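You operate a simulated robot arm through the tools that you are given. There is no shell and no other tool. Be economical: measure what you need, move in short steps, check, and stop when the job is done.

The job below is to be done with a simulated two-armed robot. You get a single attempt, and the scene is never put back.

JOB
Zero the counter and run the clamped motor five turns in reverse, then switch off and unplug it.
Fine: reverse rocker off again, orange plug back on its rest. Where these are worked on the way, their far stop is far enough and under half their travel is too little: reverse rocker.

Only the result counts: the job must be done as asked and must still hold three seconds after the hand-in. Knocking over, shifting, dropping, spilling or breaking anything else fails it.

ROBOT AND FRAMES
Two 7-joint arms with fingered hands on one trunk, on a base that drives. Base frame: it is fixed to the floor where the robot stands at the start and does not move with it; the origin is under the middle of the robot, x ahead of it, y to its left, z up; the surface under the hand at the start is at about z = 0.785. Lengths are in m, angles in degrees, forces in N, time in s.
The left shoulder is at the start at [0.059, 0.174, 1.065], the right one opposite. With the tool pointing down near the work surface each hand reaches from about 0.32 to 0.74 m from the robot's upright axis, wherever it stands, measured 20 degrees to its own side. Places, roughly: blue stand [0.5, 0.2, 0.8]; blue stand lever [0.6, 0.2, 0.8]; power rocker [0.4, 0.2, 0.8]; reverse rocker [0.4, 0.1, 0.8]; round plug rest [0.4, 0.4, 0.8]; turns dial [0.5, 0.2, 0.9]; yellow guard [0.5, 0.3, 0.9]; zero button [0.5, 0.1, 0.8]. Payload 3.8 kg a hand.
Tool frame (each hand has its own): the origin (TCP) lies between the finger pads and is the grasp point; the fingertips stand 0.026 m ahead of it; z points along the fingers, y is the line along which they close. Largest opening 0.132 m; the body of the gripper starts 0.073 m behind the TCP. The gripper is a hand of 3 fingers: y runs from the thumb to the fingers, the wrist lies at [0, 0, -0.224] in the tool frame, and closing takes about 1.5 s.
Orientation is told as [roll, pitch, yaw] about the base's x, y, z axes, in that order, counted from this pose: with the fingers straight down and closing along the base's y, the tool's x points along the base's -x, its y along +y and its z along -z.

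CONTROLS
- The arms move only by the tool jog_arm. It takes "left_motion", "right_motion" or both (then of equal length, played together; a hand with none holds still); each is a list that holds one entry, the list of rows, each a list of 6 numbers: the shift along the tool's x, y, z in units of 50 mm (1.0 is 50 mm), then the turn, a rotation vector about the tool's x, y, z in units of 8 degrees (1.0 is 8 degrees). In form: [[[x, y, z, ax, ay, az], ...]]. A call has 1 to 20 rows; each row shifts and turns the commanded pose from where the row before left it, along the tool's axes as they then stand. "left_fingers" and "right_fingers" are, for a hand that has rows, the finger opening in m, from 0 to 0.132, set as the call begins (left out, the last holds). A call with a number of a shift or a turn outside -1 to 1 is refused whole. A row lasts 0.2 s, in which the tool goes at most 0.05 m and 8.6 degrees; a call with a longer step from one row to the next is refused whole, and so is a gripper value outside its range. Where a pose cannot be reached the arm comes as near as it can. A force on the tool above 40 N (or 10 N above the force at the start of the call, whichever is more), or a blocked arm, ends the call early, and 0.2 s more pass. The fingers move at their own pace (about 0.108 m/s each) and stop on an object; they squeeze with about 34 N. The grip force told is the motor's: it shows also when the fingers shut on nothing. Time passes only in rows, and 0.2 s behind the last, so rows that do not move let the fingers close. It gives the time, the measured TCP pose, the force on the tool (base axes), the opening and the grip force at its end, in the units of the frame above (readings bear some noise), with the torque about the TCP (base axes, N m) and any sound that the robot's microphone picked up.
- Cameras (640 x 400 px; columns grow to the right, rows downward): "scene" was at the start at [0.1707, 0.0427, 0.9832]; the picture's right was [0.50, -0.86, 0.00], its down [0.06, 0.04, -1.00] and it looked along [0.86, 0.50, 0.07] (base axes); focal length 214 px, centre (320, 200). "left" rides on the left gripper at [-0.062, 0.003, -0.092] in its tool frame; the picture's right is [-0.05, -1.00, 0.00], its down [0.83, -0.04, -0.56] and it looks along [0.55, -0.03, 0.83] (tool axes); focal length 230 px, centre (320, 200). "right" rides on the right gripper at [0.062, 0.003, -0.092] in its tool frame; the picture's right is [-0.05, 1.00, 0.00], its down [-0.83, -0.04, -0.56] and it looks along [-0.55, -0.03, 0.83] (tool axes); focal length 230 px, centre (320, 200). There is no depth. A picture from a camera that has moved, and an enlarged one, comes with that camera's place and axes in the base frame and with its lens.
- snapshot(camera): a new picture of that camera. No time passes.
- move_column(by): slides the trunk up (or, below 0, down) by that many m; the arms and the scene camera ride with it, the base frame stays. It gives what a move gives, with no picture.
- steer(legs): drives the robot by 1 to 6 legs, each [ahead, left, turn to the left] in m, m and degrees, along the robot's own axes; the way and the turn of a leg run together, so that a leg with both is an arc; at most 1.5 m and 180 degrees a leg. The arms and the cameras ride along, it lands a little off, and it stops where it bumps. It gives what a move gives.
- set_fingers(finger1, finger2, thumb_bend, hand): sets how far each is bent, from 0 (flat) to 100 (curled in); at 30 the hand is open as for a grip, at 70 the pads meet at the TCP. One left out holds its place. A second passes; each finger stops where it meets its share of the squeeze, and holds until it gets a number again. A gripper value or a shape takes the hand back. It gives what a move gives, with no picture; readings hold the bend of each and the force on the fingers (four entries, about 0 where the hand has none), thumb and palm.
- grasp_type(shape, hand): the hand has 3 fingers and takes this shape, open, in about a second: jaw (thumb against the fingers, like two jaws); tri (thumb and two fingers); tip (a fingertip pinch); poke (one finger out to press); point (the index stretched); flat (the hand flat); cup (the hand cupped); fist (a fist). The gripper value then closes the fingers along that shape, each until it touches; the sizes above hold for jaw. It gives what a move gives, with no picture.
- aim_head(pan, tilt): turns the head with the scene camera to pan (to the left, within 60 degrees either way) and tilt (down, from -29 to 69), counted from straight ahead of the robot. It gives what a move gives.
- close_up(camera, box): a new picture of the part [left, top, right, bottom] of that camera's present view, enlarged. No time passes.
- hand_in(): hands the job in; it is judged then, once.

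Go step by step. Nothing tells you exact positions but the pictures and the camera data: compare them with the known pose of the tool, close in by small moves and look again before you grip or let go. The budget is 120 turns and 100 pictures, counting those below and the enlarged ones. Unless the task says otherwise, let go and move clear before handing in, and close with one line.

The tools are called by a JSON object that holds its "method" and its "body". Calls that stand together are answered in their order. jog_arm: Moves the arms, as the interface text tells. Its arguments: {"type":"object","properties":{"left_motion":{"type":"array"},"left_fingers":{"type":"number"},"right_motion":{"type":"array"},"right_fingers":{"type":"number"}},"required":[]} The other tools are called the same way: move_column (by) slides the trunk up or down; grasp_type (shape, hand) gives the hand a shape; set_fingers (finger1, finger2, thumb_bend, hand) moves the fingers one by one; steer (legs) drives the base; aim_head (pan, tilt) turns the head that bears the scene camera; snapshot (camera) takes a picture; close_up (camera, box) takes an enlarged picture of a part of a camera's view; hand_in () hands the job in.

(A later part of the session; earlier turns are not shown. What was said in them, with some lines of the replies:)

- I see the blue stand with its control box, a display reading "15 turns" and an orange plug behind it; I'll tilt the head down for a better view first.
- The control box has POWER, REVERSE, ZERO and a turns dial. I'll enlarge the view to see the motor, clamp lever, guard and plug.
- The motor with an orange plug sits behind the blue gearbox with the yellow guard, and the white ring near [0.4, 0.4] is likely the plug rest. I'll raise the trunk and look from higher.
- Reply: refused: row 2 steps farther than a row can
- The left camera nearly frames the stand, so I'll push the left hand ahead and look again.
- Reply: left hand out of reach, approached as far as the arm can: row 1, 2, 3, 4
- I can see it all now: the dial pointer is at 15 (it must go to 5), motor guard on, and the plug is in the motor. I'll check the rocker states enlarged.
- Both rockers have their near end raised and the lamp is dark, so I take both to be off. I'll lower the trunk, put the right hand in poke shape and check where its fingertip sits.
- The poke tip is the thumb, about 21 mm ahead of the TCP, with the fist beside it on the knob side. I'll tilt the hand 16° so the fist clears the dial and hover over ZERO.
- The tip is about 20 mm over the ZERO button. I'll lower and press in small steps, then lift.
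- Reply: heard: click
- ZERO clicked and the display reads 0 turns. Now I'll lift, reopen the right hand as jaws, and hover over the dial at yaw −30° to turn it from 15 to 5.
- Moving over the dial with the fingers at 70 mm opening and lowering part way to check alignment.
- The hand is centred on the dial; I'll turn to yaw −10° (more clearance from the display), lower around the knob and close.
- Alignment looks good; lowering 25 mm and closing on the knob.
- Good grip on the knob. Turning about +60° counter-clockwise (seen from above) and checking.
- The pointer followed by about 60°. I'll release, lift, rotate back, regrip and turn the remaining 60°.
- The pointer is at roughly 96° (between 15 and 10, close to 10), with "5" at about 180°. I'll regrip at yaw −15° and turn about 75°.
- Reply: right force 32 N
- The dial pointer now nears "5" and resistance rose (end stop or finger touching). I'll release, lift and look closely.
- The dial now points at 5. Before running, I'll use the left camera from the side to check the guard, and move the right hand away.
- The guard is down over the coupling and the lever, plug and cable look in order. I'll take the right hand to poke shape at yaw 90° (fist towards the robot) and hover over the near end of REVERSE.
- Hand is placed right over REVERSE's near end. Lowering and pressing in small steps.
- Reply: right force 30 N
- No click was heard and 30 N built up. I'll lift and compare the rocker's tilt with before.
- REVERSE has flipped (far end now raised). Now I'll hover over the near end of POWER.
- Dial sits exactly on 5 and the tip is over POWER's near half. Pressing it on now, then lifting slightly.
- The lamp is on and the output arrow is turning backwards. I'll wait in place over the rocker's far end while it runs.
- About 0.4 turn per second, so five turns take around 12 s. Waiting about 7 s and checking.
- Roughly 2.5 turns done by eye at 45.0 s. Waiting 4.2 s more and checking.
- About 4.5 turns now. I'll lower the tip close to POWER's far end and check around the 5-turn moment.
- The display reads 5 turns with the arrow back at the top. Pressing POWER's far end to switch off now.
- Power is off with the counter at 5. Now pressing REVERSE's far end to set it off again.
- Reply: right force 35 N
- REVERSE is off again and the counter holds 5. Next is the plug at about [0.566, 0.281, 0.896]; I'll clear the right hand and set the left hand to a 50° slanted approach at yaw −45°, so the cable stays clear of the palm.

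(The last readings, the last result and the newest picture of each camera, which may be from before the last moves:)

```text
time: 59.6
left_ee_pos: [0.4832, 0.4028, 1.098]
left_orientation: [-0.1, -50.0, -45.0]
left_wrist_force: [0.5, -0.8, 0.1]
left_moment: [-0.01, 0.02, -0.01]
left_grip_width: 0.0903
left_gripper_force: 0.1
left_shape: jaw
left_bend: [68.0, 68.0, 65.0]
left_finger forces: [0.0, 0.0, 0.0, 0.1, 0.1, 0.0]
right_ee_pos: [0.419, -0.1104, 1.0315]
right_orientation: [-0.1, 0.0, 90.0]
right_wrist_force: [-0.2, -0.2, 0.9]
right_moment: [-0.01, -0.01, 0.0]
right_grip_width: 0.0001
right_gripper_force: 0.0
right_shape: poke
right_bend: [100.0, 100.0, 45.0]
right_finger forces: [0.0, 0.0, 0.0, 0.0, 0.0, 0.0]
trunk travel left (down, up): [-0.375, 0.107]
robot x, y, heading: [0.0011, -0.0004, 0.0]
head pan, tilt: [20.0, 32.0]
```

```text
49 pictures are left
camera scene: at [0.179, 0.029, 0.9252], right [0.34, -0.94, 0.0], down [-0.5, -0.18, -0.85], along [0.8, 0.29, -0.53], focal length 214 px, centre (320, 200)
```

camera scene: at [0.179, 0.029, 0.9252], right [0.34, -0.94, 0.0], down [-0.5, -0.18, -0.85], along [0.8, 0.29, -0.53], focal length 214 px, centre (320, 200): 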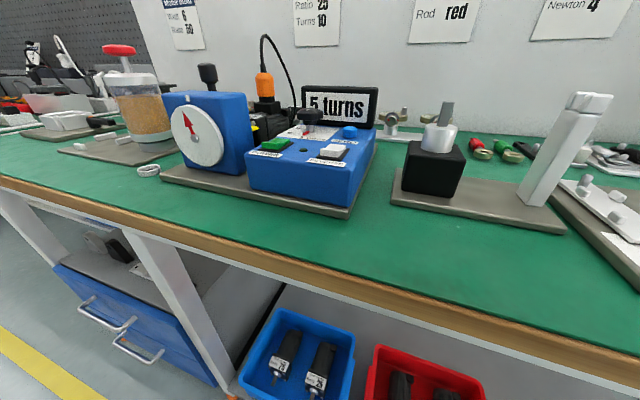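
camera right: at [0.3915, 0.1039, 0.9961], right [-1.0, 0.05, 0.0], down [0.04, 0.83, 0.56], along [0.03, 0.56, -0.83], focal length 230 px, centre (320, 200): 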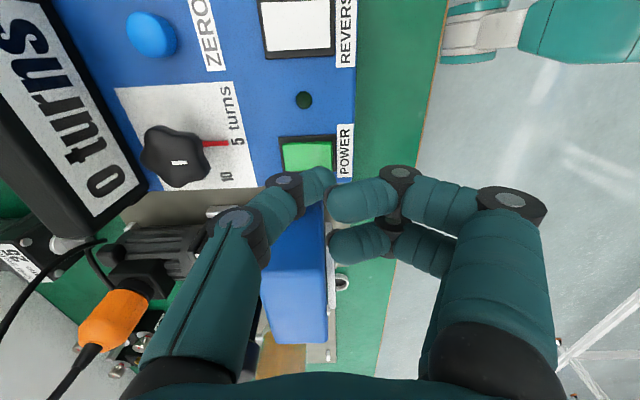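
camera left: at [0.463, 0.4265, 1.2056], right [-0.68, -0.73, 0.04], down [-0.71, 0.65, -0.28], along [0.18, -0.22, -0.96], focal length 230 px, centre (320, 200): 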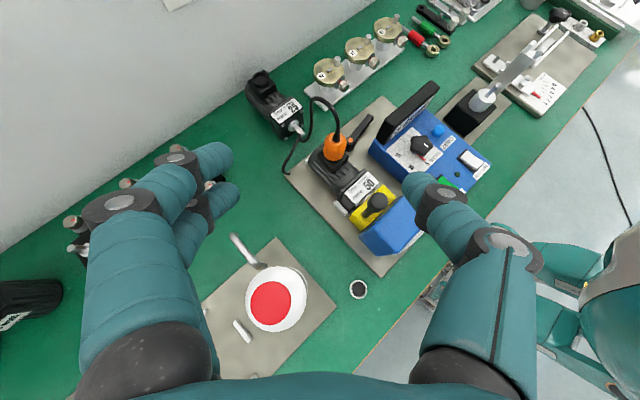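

Both views agree: plug ≈ [0.567, 0.281, 0.90], ring rest ≈ [0.383, 0.391]. I'll steepen the hand to 38° for clearance of the guard knob and go to a pre-grasp point 10 cm back.

{"method": "jog_arm", "body": {"left_motion": [[[0, 0, 0, 0, 0.75, 0], [0, 0, 0, 0, 0.75, 0], [0.13, -0.53, 0, 0, 0, 0], [0, 0, 0.96, 0, 0, 0], [0, 0, 0.96, 0, 0, 0], [0, 0, 0.96, 0, 0, 0], [0, 0, 0, 0, 0, 0]]], "left_fingers": 0.08}}

{"method": "snapshot", "body": {"camera": "left"}}

{"method": "close_up", "body": {"camera": "scene", "box": [170, 20, 390, 160]}}

```text
time: 61.2
left_ee_pos: [0.5237, 0.3218, 0.9802]
left_orientation: [0.0, -38.1, -45.0]
left_wrist_force: [-0.7, 0.4, -0.1]
left_moment: [0.0, 0.02, 0.0]
left_grip_width: 0.0802
left_gripper_force: 0.1
left_shape: jaw
left_bend: [71.0, 71.0, 71.0]
left_finger forces: [0.0, 0.0, 0.0, 0.0, 0.0, 0.0]
right_ee_pos: [0.4181, -0.1112, 1.0329]
right_orientation: [0.0, 0.0, 90.1]
right_wrist_force: [0.6, 0.1, -0.2]
right_moment: [-0.03, -0.02, -0.02]
right_grip_width: 0.0003
right_gripper_force: 0.1
right_shape: poke
right_bend: [100.0, 100.0, 45.0]
right_finger forces: [0.1, 0.1, 0.0, 0.1, 0.0, 0.0]
trunk travel left (down, up): [-0.375, 0.107]
robot x, y, heading: [0.0004, -0.0032, 0.0]
head pan, tilt: [20.0, 32.0]
```

```text
48 pictures are left
camera left: at [0.5196, 0.3297, 1.0916], right [-0.68, -0.74, 0.03], down [-0.74, 0.67, -0.07], along [0.03, -0.07, -1.0], focal length 230 px, centre (320, 200)
```

left: 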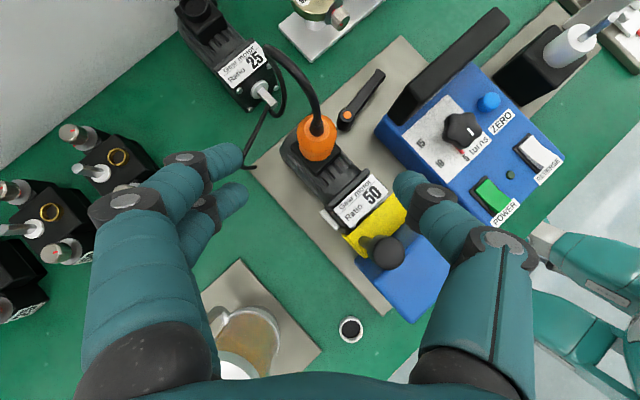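

```text
2.86 times, centred on (280, 90) of scene
camera zoom: at [0.1786, 0.029, 0.9253], right [0.34, -0.94, 0.0], down [-0.5, -0.18, -0.85], along [0.8, 0.29, -0.53], focal length 613 px, centre (434, 514)
```

zoom: 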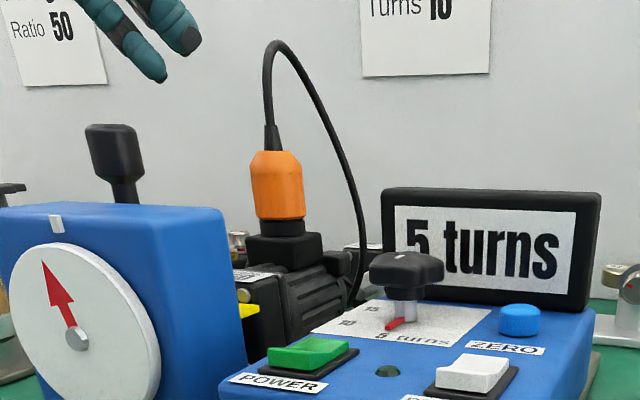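

Aligned with the plug. Advancing along the fingers to surround it.

{"method": "jog_arm", "body": {"left_motion": [[[0.03, 0.02, 0.49, 0, 0, 0], [0.03, 0, 0.49, 0, 0, 0], [0, 0, 0.49, 0, 0, 0], [0, 0, 0.47, 0, 0, 0], [0, 0, 0, 0, 0, 0]]]}}

{"method": "snapshot", "body": {"camera": "left"}}

{"method": "close_up", "body": {"camera": "scene", "box": [170, 20, 390, 160]}}

```text
time: 62.4
left_ee_pos: [0.5654, 0.2844, 0.9028]
left_orientation: [0.0, -38.1, -45.1]
left_wrist_force: [-0.6, -0.6, 0.6]
left_moment: [0.0, -0.01, 0.04]
left_grip_width: 0.0804
left_gripper_force: 0.1
left_shape: jaw
left_bend: [71.0, 71.0, 71.0]
left_finger forces: [0.1, 0.0, 0.0, 0.0, 0.1, 0.0]
right_ee_pos: [0.4184, -0.1111, 1.0313]
right_orientation: [0.0, 0.0, 90.0]
right_wrist_force: [0.4, -0.4, 0.5]
right_moment: [0.02, -0.01, 0.0]
right_grip_width: 0.0001
right_gripper_force: 0.1
right_shape: poke
right_bend: [100.0, 100.0, 45.0]
right_finger forces: [0.1, 0.0, 0.0, 0.0, 0.0, 0.1]
trunk travel left (down, up): [-0.375, 0.107]
robot x, y, heading: [0.0018, -0.0008, 0.0]
head pan, tilt: [20.0, 32.0]
```

```text
46 pictures are left
camera left: at [0.5617, 0.2918, 1.0145], right [-0.68, -0.74, 0.03], down [-0.74, 0.67, -0.07], along [0.03, -0.07, -1.0], focal length 230 px, centre (320, 200)
```

left: 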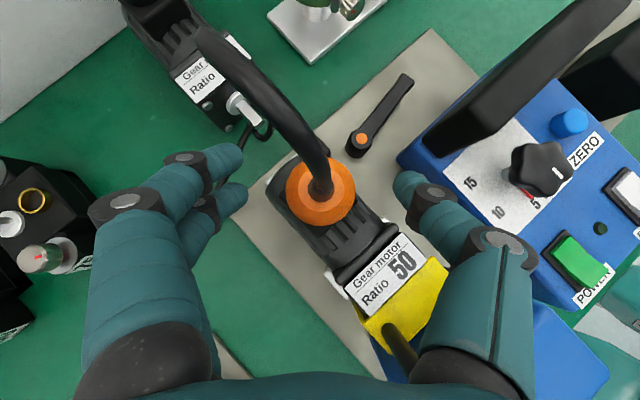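

```text
2.86 times, centred on (280, 90) of scene
camera zoom: at [0.1788, 0.029, 0.9253], right [0.34, -0.94, 0.0], down [-0.5, -0.18, -0.85], along [0.8, 0.29, -0.53], focal length 613 px, centre (434, 514)
```

zoom: 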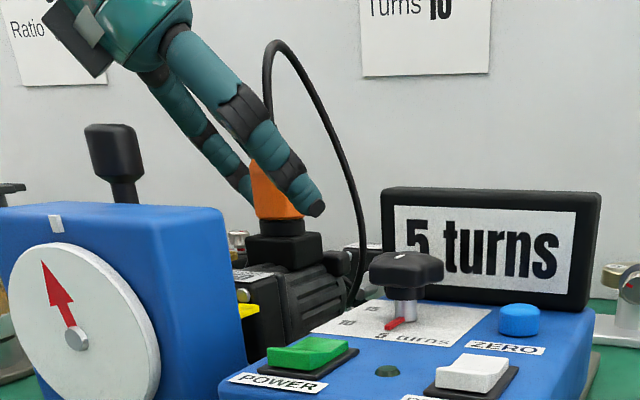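

The plug is well between the fingers; closing.

{"method": "jog_arm", "body": {"left_motion": [[[0, 0, 0, 0, 0, 0], [0, 0, 0, 0, 0, 0], [0, 0, 0, 0, 0, 0], [0, 0, 0, 0, 0, 0], [0, 0, 0, 0, 0, 0]]], "left_fingers": 0.0}}

{"method": "snapshot", "body": {"camera": "left"}}

```text
time: 63.6
left_ee_pos: [0.5654, 0.2839, 0.9038]
left_orientation: [0.0, -38.0, -45.0]
left_wrist_force: [5.5, -4.8, -1.9]
left_moment: [-0.02, -0.05, 0.11]
left_grip_width: 0.021
left_gripper_force: 33.9
left_shape: jaw
left_bend: [72.0, 73.0, 70.0]
left_finger forces: [13.4, 15.4, 0.1, 0.1, 29.1, 0.0]
right_ee_pos: [0.4179, -0.1111, 1.0316]
right_orientation: [-0.1, -0.1, 90.0]
right_wrist_force: [0.1, 0.9, 0.9]
right_moment: [0.02, 0.0, -0.04]
right_grip_width: 0.0
right_gripper_force: 0.1
right_shape: poke
right_bend: [100.0, 100.0, 45.0]
right_finger forces: [0.0, 0.0, 0.1, 0.0, 0.0, 0.1]
trunk travel left (down, up): [-0.375, 0.107]
robot x, y, heading: [0.0037, -0.0005, 0.0]
head pan, tilt: [20.0, 32.0]
```

```text
44 pictures are left
camera left: at [0.5625, 0.2912, 1.0143], right [-0.68, -0.74, 0.03], down [-0.74, 0.67, -0.07], along [0.03, -0.07, -1.0], focal length 230 px, centre (320, 200)
```

left: 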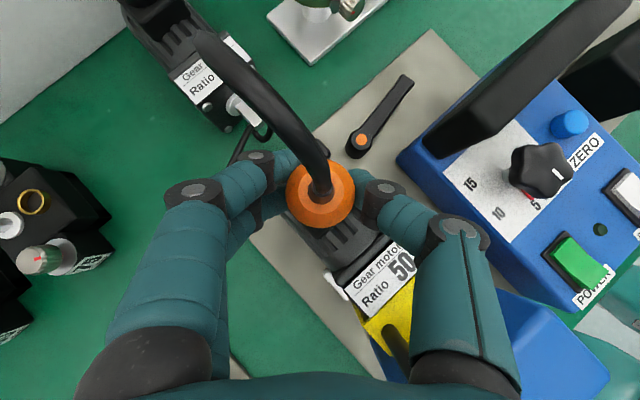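

Firm grip on the plug. Pulling straight up in small steps.

{"method": "jog_arm", "body": {"left_motion": [[[-0.12, 0, -0.16, 0, 0, 0], [-0.12, 0, -0.16, 0, 0, 0], [-0.12, 0, -0.16, 0, 0, 0], [-0.12, 0, -0.16, 0, 0, 0], [-0.12, 0, -0.16, 0, 0, 0]]]}}

{"method": "close_up", "body": {"camera": "scene", "box": [170, 20, 390, 160]}}

```text
time: 64.8
left_ee_pos: [0.5655, 0.2868, 0.9521]
left_orientation: [-0.1, -38.0, -44.9]
left_wrist_force: [0.5, -0.4, -0.1]
left_moment: [0.03, -0.03, 0.0]
left_grip_width: 0.0208
left_gripper_force: 34.2
left_shape: jaw
left_bend: [72.0, 73.0, 71.0]
left_finger forces: [12.1, 16.0, 0.0, 0.0, 27.6, 0.1]
right_ee_pos: [0.4186, -0.1102, 1.0314]
right_orientation: [0.0, 0.0, 90.0]
right_wrist_force: [0.2, 0.3, -0.1]
right_moment: [0.02, 0.01, -0.01]
right_grip_width: 0.0002
right_gripper_force: 0.1
right_shape: poke
right_bend: [100.0, 100.0, 45.0]
right_finger forces: [0.0, 0.1, 0.1, 0.1, 0.0, 0.1]
trunk travel left (down, up): [-0.375, 0.107]
robot x, y, heading: [-0.0025, 0.0003, -0.1]
head pan, tilt: [20.0, 32.0]
```

```text
2.86 times, centred on (280, 90) of scene
camera zoom: at [0.179, 0.0289, 0.9252], right [0.34, -0.94, 0.0], down [-0.5, -0.18, -0.85], along [0.8, 0.29, -0.53], focal length 613 px, centre (434, 514)
```

zoom: 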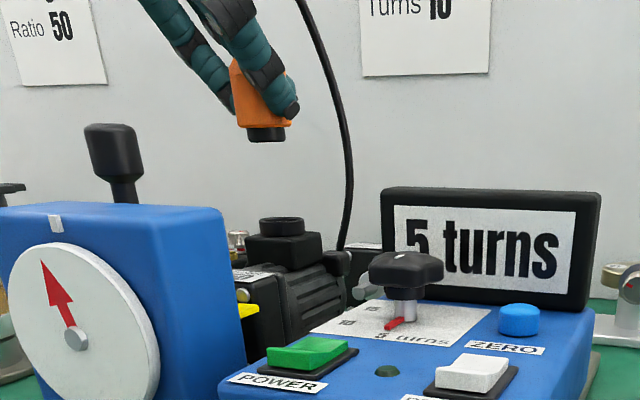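

The plug is out with a short black spigot below. Raising it further, then carrying it over the stand to above the ring rest.

{"method": "jog_arm", "body": {"left_motion": [[[-0.4, 0, -0.5, 0, 0, 0], [-0.4, 0, -0.5, 0, 0, 0], [0.53, -0.18, -0.415, 0, 0, 0], [0.53, -0.18, -0.415, 0, 0, 0], [0.53, -0.18, -0.415, 0, 0, 0], [0.53, -0.18, -0.415, 0, 0, 0], [0.53, -0.18, -0.415, 0, 0, 0], [0.53, -0.18, -0.415, 0, 0, 0], [0, 0, 0, 0, 0, 0]]]}}

{"method": "aim_head", "body": {"pan": 45, "tilt": 30}}

{"method": "snapshot", "body": {"camera": "scene"}}

{"method": "snapshot", "body": {"camera": "left"}}

```text
time: 66.8
left_ee_pos: [0.3817, 0.3909, 1.0184]
left_orientation: [0.0, -38.0, -45.0]
left_wrist_force: [-0.8, -0.5, 0.1]
left_moment: [-0.02, 0.02, 0.0]
left_grip_width: 0.0209
left_gripper_force: 33.9
left_shape: jaw
left_bend: [72.0, 73.0, 71.0]
left_finger forces: [12.1, 15.6, 0.0, 0.0, 27.1, 0.0]
right_ee_pos: [0.4188, -0.1105, 1.0316]
right_orientation: [0.0, 0.0, 90.0]
right_wrist_force: [-0.5, -0.4, -0.4]
right_moment: [0.03, 0.03, 0.02]
right_grip_width: 0.0
right_gripper_force: 0.1
right_shape: poke
right_bend: [100.0, 100.0, 45.0]
right_finger forces: [0.1, 0.0, 0.0, 0.0, 0.0, 0.0]
trunk travel left (down, up): [-0.375, 0.107]
robot x, y, heading: [-0.0006, -0.0025, -0.3]
head pan, tilt: [20.0, 32.0]
```

```text
time: 67.7
left_ee_pos: [0.382, 0.3909, 1.0176]
left_orientation: [-0.1, -38.0, -45.1]
left_wrist_force: [-0.5, -1.0, -0.4]
left_moment: [-0.01, -0.02, 0.0]
left_grip_width: 0.0208
left_gripper_force: 34.1
left_shape: jaw
left_bend: [72.0, 73.0, 71.0]
left_finger forces: [12.2, 15.6, 0.1, 0.1, 27.0, 0.0]
right_ee_pos: [0.4194, -0.1104, 1.0324]
right_orientation: [0.0, -0.1, 90.0]
right_wrist_force: [0.8, 0.3, -0.4]
right_moment: [-0.01, -0.02, 0.0]
right_grip_width: 0.0
right_gripper_force: 0.0
right_shape: poke
right_bend: [100.0, 100.0, 45.0]
right_finger forces: [0.1, 0.1, 0.0, 0.0, 0.1, 0.1]
trunk travel left (down, up): [-0.375, 0.107]
robot x, y, heading: [-0.0026, 0.0003, 0.0]
head pan, tilt: [45.0, 30.0]
```

```text
42 pictures are left
camera scene: at [0.1588, 0.0622, 0.9283], right [0.71, -0.71, 0.0], down [-0.35, -0.35, -0.87], along [0.61, 0.61, -0.5], focal length 214 px, centre (320, 200)
```

scene: 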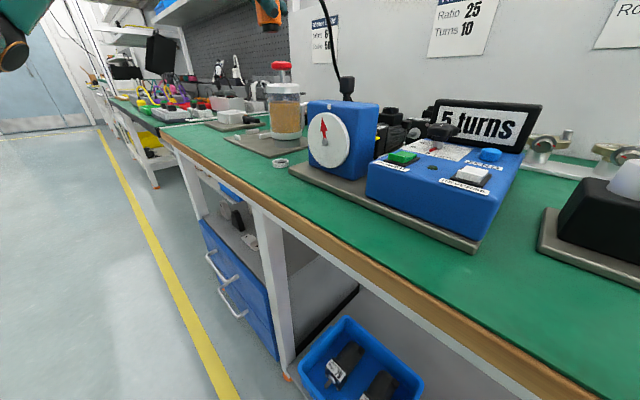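

```text
41 pictures are left
camera left: at [0.3781, 0.3988, 1.1287], right [-0.68, -0.74, 0.03], down [-0.74, 0.67, -0.07], along [0.03, -0.07, -1.0], focal length 230 px, centre (320, 200)
```

left: 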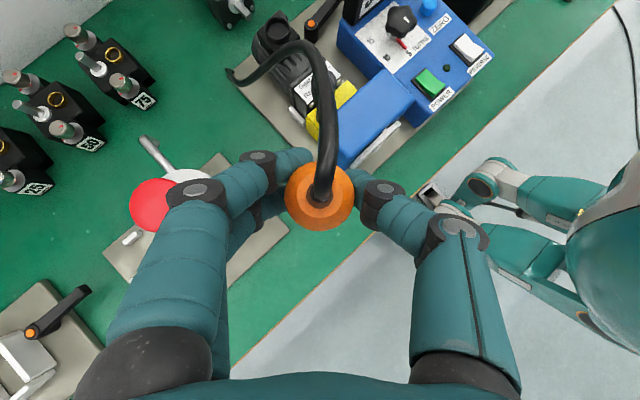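

Plug is above the rest area. Lowering to about 3 cm over the ring and checking alignment from the head camera.

{"method": "jog_arm", "body": {"left_motion": [[[0.5, 0, 0.64, 0, 0, 0], [0.5, 0, 0.64, 0, 0, 0], [0.5, 0, 0.64, 0, 0, 0], [0.5, 0, 0.64, 0, 0, 0], [0, 0, 0, 0, 0, 0]]]}}

{"method": "close_up", "body": {"camera": "scene", "box": [220, 80, 380, 180]}}

{"method": "snapshot", "body": {"camera": "left"}}

```text
time: 68.9
left_ee_pos: [0.383, 0.3889, 0.856]
left_orientation: [0.0, -38.1, -44.9]
left_wrist_force: [0.3, -0.2, 0.5]
left_moment: [-0.01, -0.04, 0.03]
left_grip_width: 0.0206
left_gripper_force: 34.4
left_shape: jaw
left_bend: [72.0, 73.0, 71.0]
left_finger forces: [12.4, 15.8, 0.0, 0.0, 26.9, 0.0]
right_ee_pos: [0.4176, -0.11, 1.0323]
right_orientation: [0.1, 0.0, 90.0]
right_wrist_force: [-0.6, -0.3, 0.3]
right_moment: [-0.03, 0.0, 0.0]
right_grip_width: 0.0
right_gripper_force: 0.0
right_shape: poke
right_bend: [100.0, 100.0, 45.0]
right_finger forces: [0.0, 0.1, 0.1, 0.0, 0.0, 0.0]
trunk travel left (down, up): [-0.375, 0.107]
robot x, y, heading: [0.0007, 0.0005, -0.1]
head pan, tilt: [45.0, 30.0]
```

```text
4.00 times, centred on (300, 130) of scene
camera zoom: at [0.1588, 0.0622, 0.9284], right [0.71, -0.71, 0.0], down [-0.35, -0.35, -0.87], along [0.61, 0.61, -0.5], focal length 858 px, centre (400, 480)
```

zoom: 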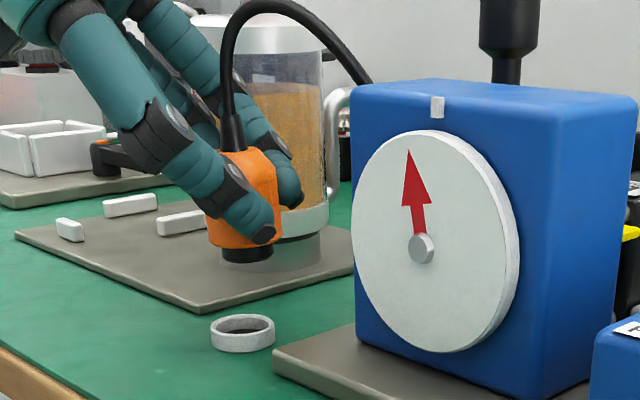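

```text
39 pictures are left
camera left: at [0.3785, 0.3967, 0.9665], right [-0.68, -0.74, 0.03], down [-0.74, 0.67, -0.07], along [0.03, -0.07, -1.0], focal length 230 px, centre (320, 200)
```

left: 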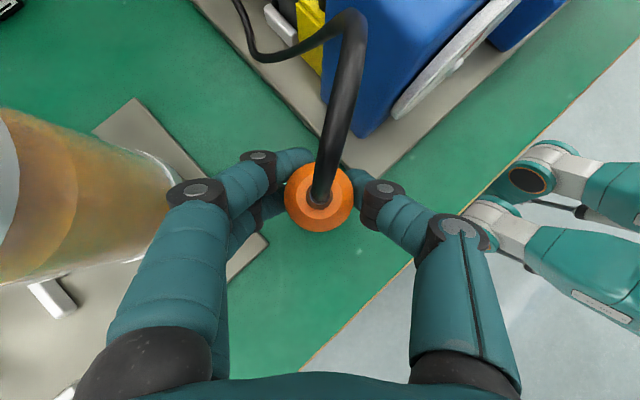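

The plug hangs upright above the ring with a slight offset. I'll bring the right hand's camera in for a second viewing angle before lowering.

{"method": "jog_arm", "body": {"right_motion": [[[-0.825, 0.245, 0.1, 0, 0, 0], [-0.825, 0.245, 0.1, 0, 0, 0], [-0.825, 0.245, 0.1, 0, 0, 0], [-0.825, 0.245, 0.1, 0, 0, 0], [-0.825, 0.245, 0.2, 0, 0, 0], [-0.825, 0.245, 0.2, 0, 0, 0], [-0.825, 0.245, 0.2, 0, 0, 0], [-0.825, 0.245, 0.2, 0, 0, 0], [0, 0, 0, 0, 0, 0]]]}}

{"method": "snapshot", "body": {"camera": "right"}}

{"method": "close_up", "body": {"camera": "scene", "box": [240, 120, 300, 180]}}

```text
time: 70.9
left_ee_pos: [0.3819, 0.3885, 0.8562]
left_orientation: [-0.1, -38.0, -45.0]
left_wrist_force: [-0.8, -1.1, 0.0]
left_moment: [-0.03, -0.02, 0.03]
left_grip_width: 0.0207
left_gripper_force: 34.2
left_shape: jaw
left_bend: [72.0, 73.0, 71.0]
left_finger forces: [12.4, 15.8, 0.1, 0.0, 27.0, 0.1]
right_ee_pos: [0.3228, 0.2205, 0.9727]
right_orientation: [0.0, -0.2, 89.9]
right_wrist_force: [-0.1, 0.8, -0.3]
right_moment: [-0.01, 0.01, -0.02]
right_grip_width: 0.0
right_gripper_force: 0.1
right_shape: poke
right_bend: [100.0, 100.0, 45.0]
right_finger forces: [0.0, 0.0, 0.0, 0.0, 0.0, 0.0]
trunk travel left (down, up): [-0.375, 0.107]
robot x, y, heading: [0.0014, 0.0035, 0.0]
head pan, tilt: [45.0, 30.0]
```

```text
38 pictures are left
camera right: at [0.3192, 0.1581, 1.0658], right [-1.0, 0.05, 0.0], down [0.04, 0.83, 0.56], along [0.03, 0.56, -0.83], focal length 230 px, centre (320, 200)
```

right: 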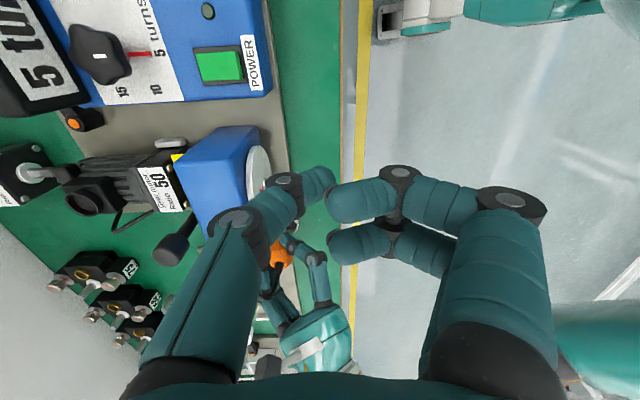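

```text
6.67 times, centred on (270, 150) of scene
camera zoom: at [0.159, 0.0618, 0.9283], right [0.71, -0.71, 0.0], down [-0.35, -0.35, -0.87], along [0.61, 0.61, -0.5], focal length 1430 px, centre (653, 533)
```

zoom: 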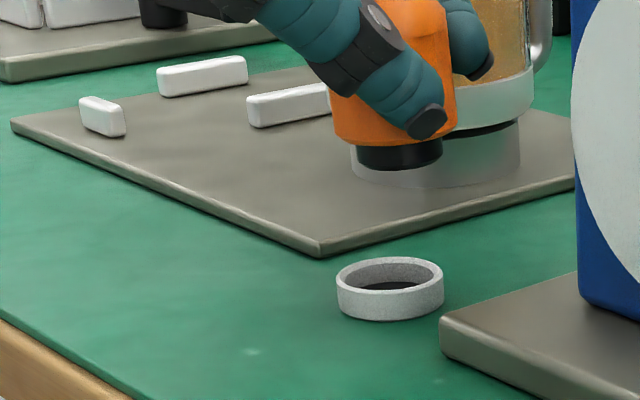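

The second camera is blocked by its own hand, so I'll rely on the head view: correct ~5 mm sideways and lower to just above the ring, where heights match, then compare.

{"method": "jog_arm", "body": {"left_motion": [[[0.2, 0, 0.175, 0, 0, 0], [0.2, 0, 0.175, 0, 0, 0], [0, 0, 0, 0, 0, 0]]]}}

{"method": "close_up", "body": {"camera": "scene", "box": [240, 120, 300, 180]}}

```text
time: 71.7
left_ee_pos: [0.3801, 0.3935, 0.8301]
left_orientation: [0.0, -37.9, -44.9]
left_wrist_force: [-0.1, -0.1, -0.4]
left_moment: [0.01, -0.02, 0.01]
left_grip_width: 0.0204
left_gripper_force: 33.7
left_shape: jaw
left_bend: [72.0, 73.0, 71.0]
left_finger forces: [12.3, 15.8, 0.0, 0.0, 27.0, 0.0]
right_ee_pos: [0.3229, 0.2214, 0.9737]
right_orientation: [0.1, 0.0, 90.0]
right_wrist_force: [-0.6, 0.4, -0.7]
right_moment: [-0.03, 0.05, -0.02]
right_grip_width: 0.0
right_gripper_force: 0.1
right_shape: poke
right_bend: [100.0, 100.0, 45.0]
right_finger forces: [0.0, 0.1, 0.0, 0.0, 0.0, 0.0]
trunk travel left (down, up): [-0.375, 0.107]
robot x, y, heading: [-0.0005, -0.0014, -0.3]
head pan, tilt: [45.0, 30.0]
```

```text
6.67 times, centred on (270, 150) of scene
camera zoom: at [0.1588, 0.0622, 0.9283], right [0.71, -0.71, 0.0], down [-0.35, -0.35, -0.87], along [0.61, 0.61, -0.5], focal length 1430 px, centre (653, 533)
```

zoom: 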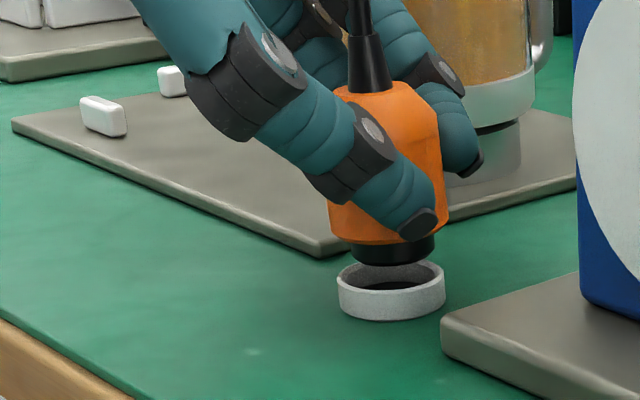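

Laterally the spigot is centred over the ring and about 7 mm above it. Lowering in small steps while watching force.

{"method": "jog_arm", "body": {"left_motion": [[[0.05, 0, 0.063, 0, 0, 0], [0.05, 0, 0.063, 0, 0, 0], [0.025, 0, 0.031, 0, 0, 0], [0, 0, 0, 0, 0, 0]]]}}

{"method": "close_up", "body": {"camera": "scene", "box": [240, 120, 300, 180]}}

```text
time: 72.7
left_ee_pos: [0.3804, 0.3923, 0.82]
left_orientation: [0.2, -38.1, -45.1]
left_wrist_force: [-4.6, 1.4, 16.4]
left_moment: [0.02, -0.11, -0.02]
left_grip_width: 0.0213
left_gripper_force: 34.1
left_shape: jaw
left_bend: [72.0, 74.0, 71.0]
left_finger forces: [12.8, 17.9, 0.1, 0.0, 31.0, 0.1]
right_ee_pos: [0.3205, 0.22, 0.973]
right_orientation: [-0.1, -0.1, 89.9]
right_wrist_force: [-0.5, -0.2, 0.2]
right_moment: [0.03, 0.02, 0.01]
right_grip_width: 0.0
right_gripper_force: 0.1
right_shape: poke
right_bend: [100.0, 100.0, 45.0]
right_finger forces: [0.1, 0.1, 0.0, 0.0, 0.0, 0.0]
trunk travel left (down, up): [-0.375, 0.107]
robot x, y, heading: [-0.0013, -0.0001, 0.0]
head pan, tilt: [45.0, 30.0]
```

```text
6.67 times, centred on (270, 150) of scene
camera zoom: at [0.1578, 0.0617, 0.9287], right [0.71, -0.71, 0.0], down [-0.35, -0.35, -0.87], along [0.61, 0.61, -0.5], focal length 1430 px, centre (653, 533)
```

zoom: 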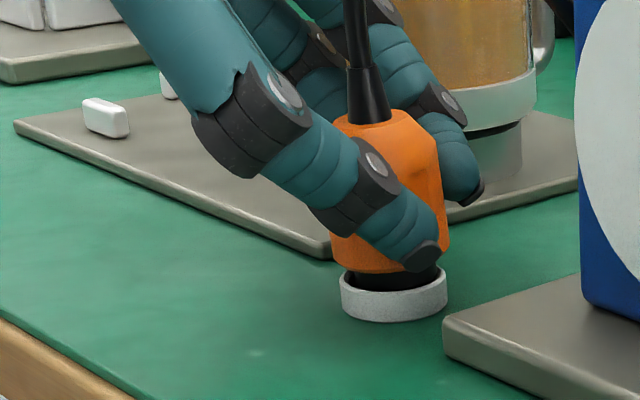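

Contact force of 16 N; I need to see whether the spigot sits inside the ring or on its rim.

{"method": "close_up", "body": {"camera": "scene", "box": [266, 140, 290, 155]}}

```text
16.00 times, centred on (278, 148) of scene
camera zoom: at [0.1578, 0.0617, 0.9287], right [0.71, -0.71, 0.0], down [-0.35, -0.35, -0.87], along [0.61, 0.61, -0.5], focal length 3432 px, centre (992, 1040)
```

zoom: 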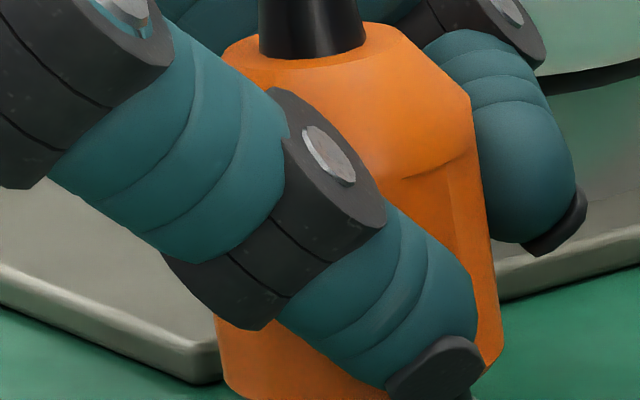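

{"method": "close_up", "body": {"camera": "scene", "box": [266, 154, 290, 169]}}

```text
16.00 times, centred on (278, 162) of scene
camera zoom: at [0.1578, 0.0617, 0.9287], right [0.71, -0.71, 0.0], down [-0.35, -0.35, -0.87], along [0.61, 0.61, -0.5], focal length 3432 px, centre (992, 816)
```

zoom: 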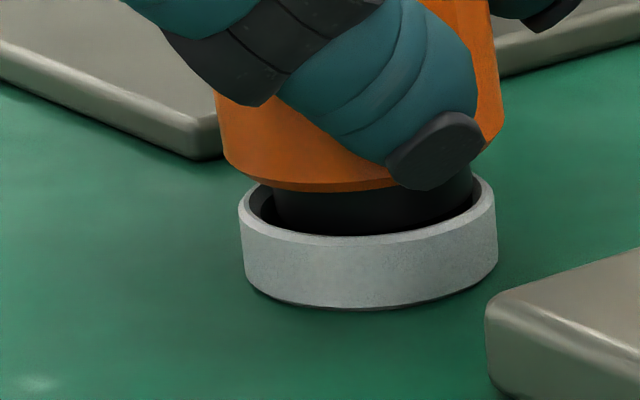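

The spigot appears partly inside the ring with a slight sideways bias. I'll nudge about 1.5 mm to relieve the side force and continue down a little.

{"method": "jog_arm", "body": {"left_motion": [[[0.022, -0.014, -0.018, 0, 0, 0], [0, 0, 0, 0, 0, 0], [0.037, 0, 0.047, 0, 0, 0], [0, 0, 0, 0, 0, 0]]]}}

{"method": "close_up", "body": {"camera": "scene", "box": [266, 154, 290, 169]}}

```text
time: 73.7
left_ee_pos: [0.3785, 0.3914, 0.8174]
left_orientation: [0.0, -38.0, -45.0]
left_wrist_force: [3.4, -8.6, 1.3]
left_moment: [-0.04, -0.01, 0.0]
left_grip_width: 0.0203
left_gripper_force: 34.0
left_shape: jaw
left_bend: [71.0, 73.0, 71.0]
left_finger forces: [15.1, 15.6, 0.0, 0.0, 32.6, 0.0]
right_ee_pos: [0.3231, 0.2208, 0.9728]
right_orientation: [-0.1, -0.1, 90.1]
right_wrist_force: [-0.1, 0.1, -0.4]
right_moment: [0.0, 0.01, 0.0]
right_grip_width: 0.0
right_gripper_force: 0.0
right_shape: poke
right_bend: [100.0, 100.0, 45.0]
right_finger forces: [0.0, 0.0, 0.0, 0.0, 0.1, 0.0]
trunk travel left (down, up): [-0.375, 0.107]
robot x, y, heading: [-0.0011, 0.0012, 0.0]
head pan, tilt: [45.0, 30.0]
```

```text
16.00 times, centred on (278, 162) of scene
camera zoom: at [0.159, 0.0614, 0.9284], right [0.71, -0.71, 0.0], down [-0.35, -0.35, -0.87], along [0.61, 0.61, -0.5], focal length 3432 px, centre (992, 816)
```

zoom: 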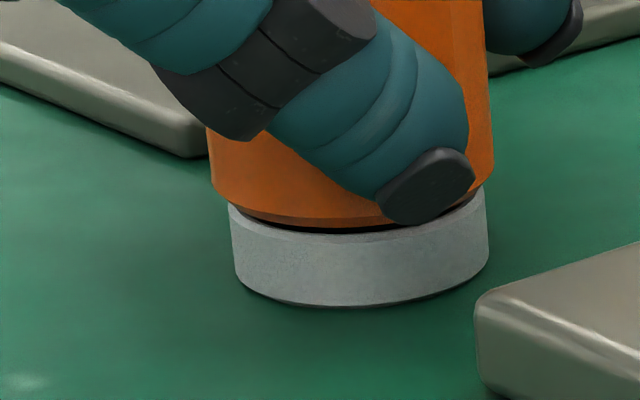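

It slipped in; the orange body is nearly on the ring. One more 2 mm down with a tiny centring correction.

{"method": "jog_arm", "body": {"left_motion": [[[0.008, -0.007, 0.044, 0, 0, 0], [0.012, 0, 0.016, 0, 0, 0], [0, 0, 0, 0, 0, 0]]]}}

{"method": "close_up", "body": {"camera": "scene", "box": [258, 136, 298, 170]}}

```text
time: 74.5
left_ee_pos: [0.379, 0.392, 0.8145]
left_orientation: [0.3, -38.2, -45.2]
left_wrist_force: [-0.4, -2.5, 23.5]
left_moment: [-0.05, -0.02, 0.01]
left_grip_width: 0.021
left_gripper_force: 33.6
left_shape: jaw
left_bend: [72.0, 74.0, 71.0]
left_finger forces: [15.2, 18.8, 0.0, 0.0, 32.9, 0.0]
right_ee_pos: [0.3214, 0.2201, 0.9737]
right_orientation: [-0.1, -0.1, 90.0]
right_wrist_force: [0.6, -0.5, -0.4]
right_moment: [0.0, 0.02, 0.01]
right_grip_width: 0.0
right_gripper_force: 0.1
right_shape: poke
right_bend: [100.0, 100.0, 45.0]
right_finger forces: [0.0, 0.1, 0.0, 0.0, 0.0, 0.0]
trunk travel left (down, up): [-0.375, 0.107]
robot x, y, heading: [0.0009, -0.0014, -0.0]
head pan, tilt: [45.0, 30.0]
```

```text
11.76 times, centred on (278, 153) of scene
camera zoom: at [0.1579, 0.0613, 0.9288], right [0.71, -0.71, 0.0], down [-0.35, -0.35, -0.87], along [0.61, 0.61, -0.5], focal length 2523 px, centre (814, 753)
```

zoom: 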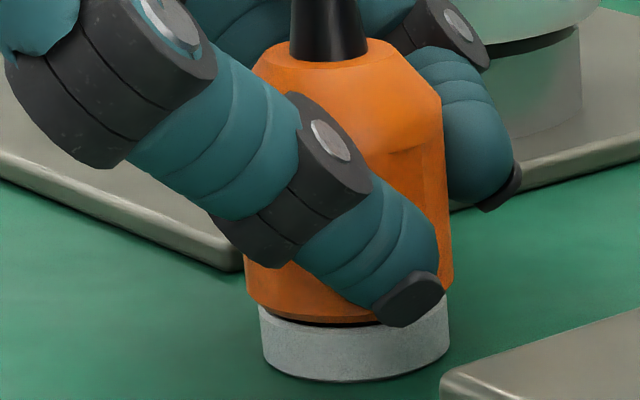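

The plug is seated on the bottom. Easing the push, opening the fingers, then checking.

{"method": "jog_arm", "body": {"left_motion": [[[-0.012, 0, -0.016, 0, 0, 0], [0, 0, 0, 0, 0, 0], [0, 0, 0, 0, 0, 0], [0, 0, 0, 0, 0, 0]]], "left_fingers": 0.07}}

{"method": "snapshot", "body": {"camera": "left"}}

{"method": "close_up", "body": {"camera": "scene", "box": [230, 100, 330, 175]}}

```text
time: 75.5
left_ee_pos: [0.379, 0.3928, 0.8148]
left_orientation: [-0.1, -38.0, -44.9]
left_wrist_force: [-0.2, -0.4, 0.3]
left_moment: [0.01, 0.02, 0.03]
left_grip_width: 0.0694
left_gripper_force: 0.1
left_shape: jaw
left_bend: [72.0, 72.0, 70.0]
left_finger forces: [0.1, 0.0, 0.0, 0.1, 0.0, 0.0]
right_ee_pos: [0.3238, 0.2212, 0.9731]
right_orientation: [-0.1, 0.1, 89.9]
right_wrist_force: [-1.0, -0.8, 0.4]
right_moment: [0.02, -0.02, -0.01]
right_grip_width: 0.0
right_gripper_force: 0.1
right_shape: poke
right_bend: [100.0, 100.0, 45.0]
right_finger forces: [0.0, 0.1, 0.0, 0.0, 0.0, 0.0]
trunk travel left (down, up): [-0.375, 0.107]
robot x, y, heading: [-0.0014, -0.0005, 0.1]
head pan, tilt: [45.0, 30.0]
```

```text
30 pictures are left
camera left: at [0.375, 0.4005, 0.9247], right [-0.68, -0.74, 0.03], down [-0.74, 0.67, -0.07], along [0.03, -0.07, -1.0], focal length 230 px, centre (320, 200)
```

left: 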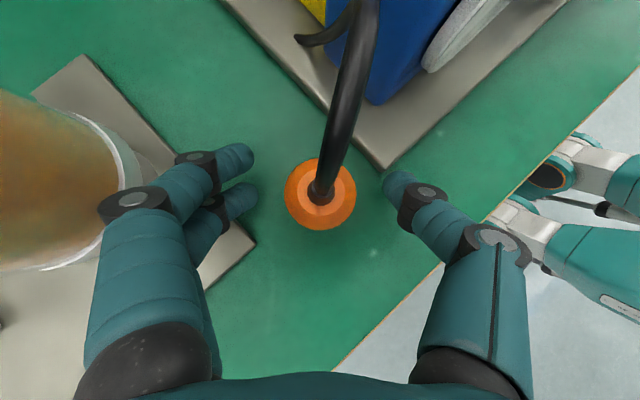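

```text
5.33 times, centred on (280, 138) of scene
camera zoom: at [0.1587, 0.0623, 0.9283], right [0.71, -0.71, 0.0], down [-0.35, -0.35, -0.87], along [0.61, 0.61, -0.5], focal length 1144 px, centre (533, 533)
```

zoom: 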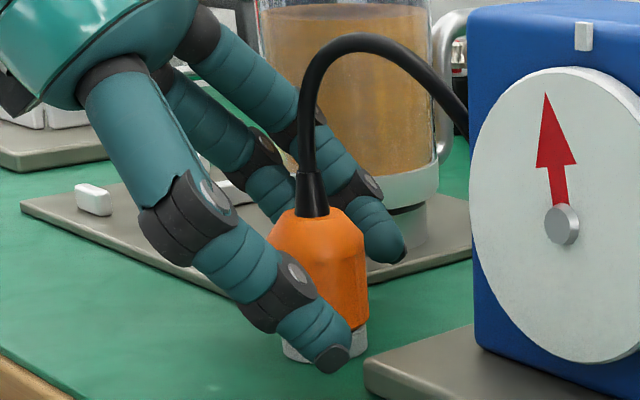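

The plug stands in the rest by itself. Backing the left hand out along its fingers and moving the right hand clear.

{"method": "jog_arm", "body": {"left_motion": [[[0, 0, -0.5, 0, 0, 0], [0, 0, -0.7, 0, 0, 0], [0, 0, -0.8, 0, 0, 0], [0, 0, -0.9, 0, 0, 0], [0, 0, -0.9, 0, 0, 0], [0, 0, 0, 0, 0, 0]]], "right_motion": [[[0, 0, -0.8, 0, 0, 0], [0.9, 0, 0, 0, 0, 0], [0.9, 0, 0, 0, 0, 0], [0.9, 0, 0, 0, 0, 0], [0.9, 0, 0, 0, 0, 0], [0.9, 0, 0, 0, 0, 0]]]}}

{"method": "snapshot", "body": {"camera": "scene"}}

{"method": "close_up", "body": {"camera": "scene", "box": [230, 80, 550, 260]}}

{"method": "close_up", "body": {"camera": "scene", "box": [250, 120, 310, 175]}}

```text
time: 76.9
left_ee_pos: [0.2944, 0.4745, 0.9666]
left_orientation: [0.1, -38.0, -45.1]
left_wrist_force: [0.8, -0.4, 0.4]
left_moment: [0.04, -0.03, 0.03]
left_grip_width: 0.0692
left_gripper_force: 0.0
left_shape: jaw
left_bend: [72.0, 72.0, 70.0]
left_finger forces: [0.0, 0.0, 0.0, 0.0, 0.0, 0.0]
right_ee_pos: [0.3217, -0.0044, 1.0143]
right_orientation: [0.0, 0.0, 90.0]
right_wrist_force: [-0.3, -0.5, -0.6]
right_moment: [-0.01, -0.03, -0.02]
right_grip_width: 0.0001
right_gripper_force: 0.0
right_shape: poke
right_bend: [100.0, 100.0, 45.0]
right_finger forces: [0.0, 0.0, 0.0, 0.0, 0.1, 0.0]
trunk travel left (down, up): [-0.375, 0.107]
robot x, y, heading: [-0.0004, 0.0011, 0.1]
head pan, tilt: [45.0, 30.0]
```

```text
28 pictures are left
camera scene: at [0.1588, 0.0615, 0.9284], right [0.71, -0.71, 0.0], down [-0.35, -0.35, -0.87], along [0.61, 0.61, -0.5], focal length 214 px, centre (320, 200)
```

scene: 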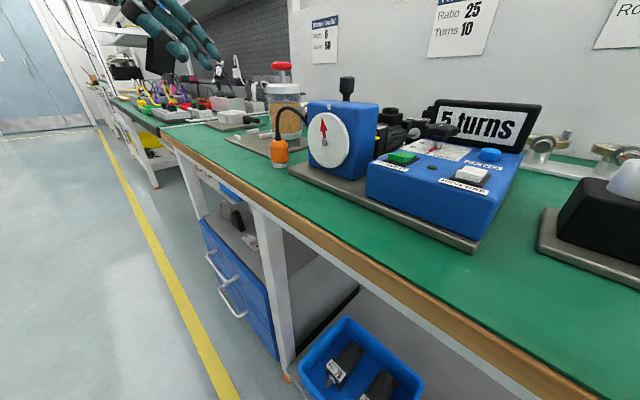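

```text
2.00 times, centred on (390, 170) of scene
camera zoom: at [0.1588, 0.0615, 0.9284], right [0.71, -0.71, 0.0], down [-0.35, -0.35, -0.87], along [0.61, 0.61, -0.5], focal length 429 px, centre (180, 260)
```

zoom: 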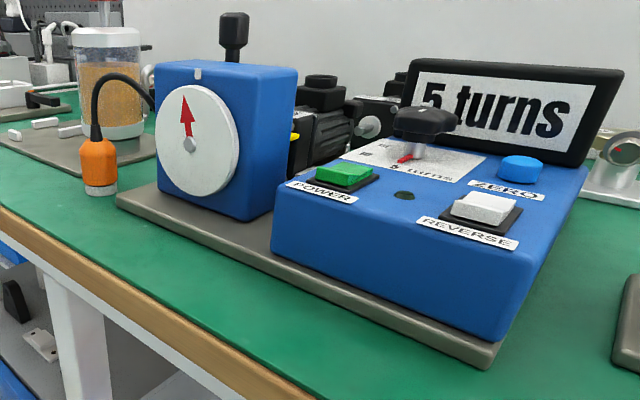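

```text
7.27 times, centred on (280, 148) of scene
camera zoom: at [0.1588, 0.0615, 0.9284], right [0.71, -0.71, 0.0], down [-0.35, -0.35, -0.87], along [0.61, 0.61, -0.5], focal length 1560 px, centre (611, 582)
```

zoom: 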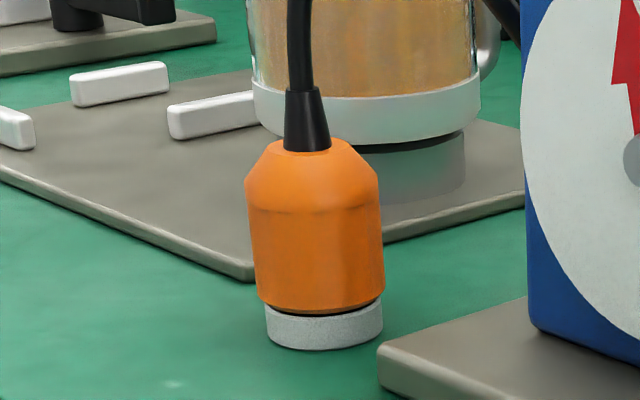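

The plug sits on its rest, both rockers are off, the counter reads 5 turns and both hands are clear, so I'm handing in.

{"method": "hand_in", "body": {}}

```text
The job is handed in.
```

The counter was zeroed, and the clamped motor ran five turns in reverse. Power and reverse are both off again, and the orange plug is out of the motor and seated on its rest.
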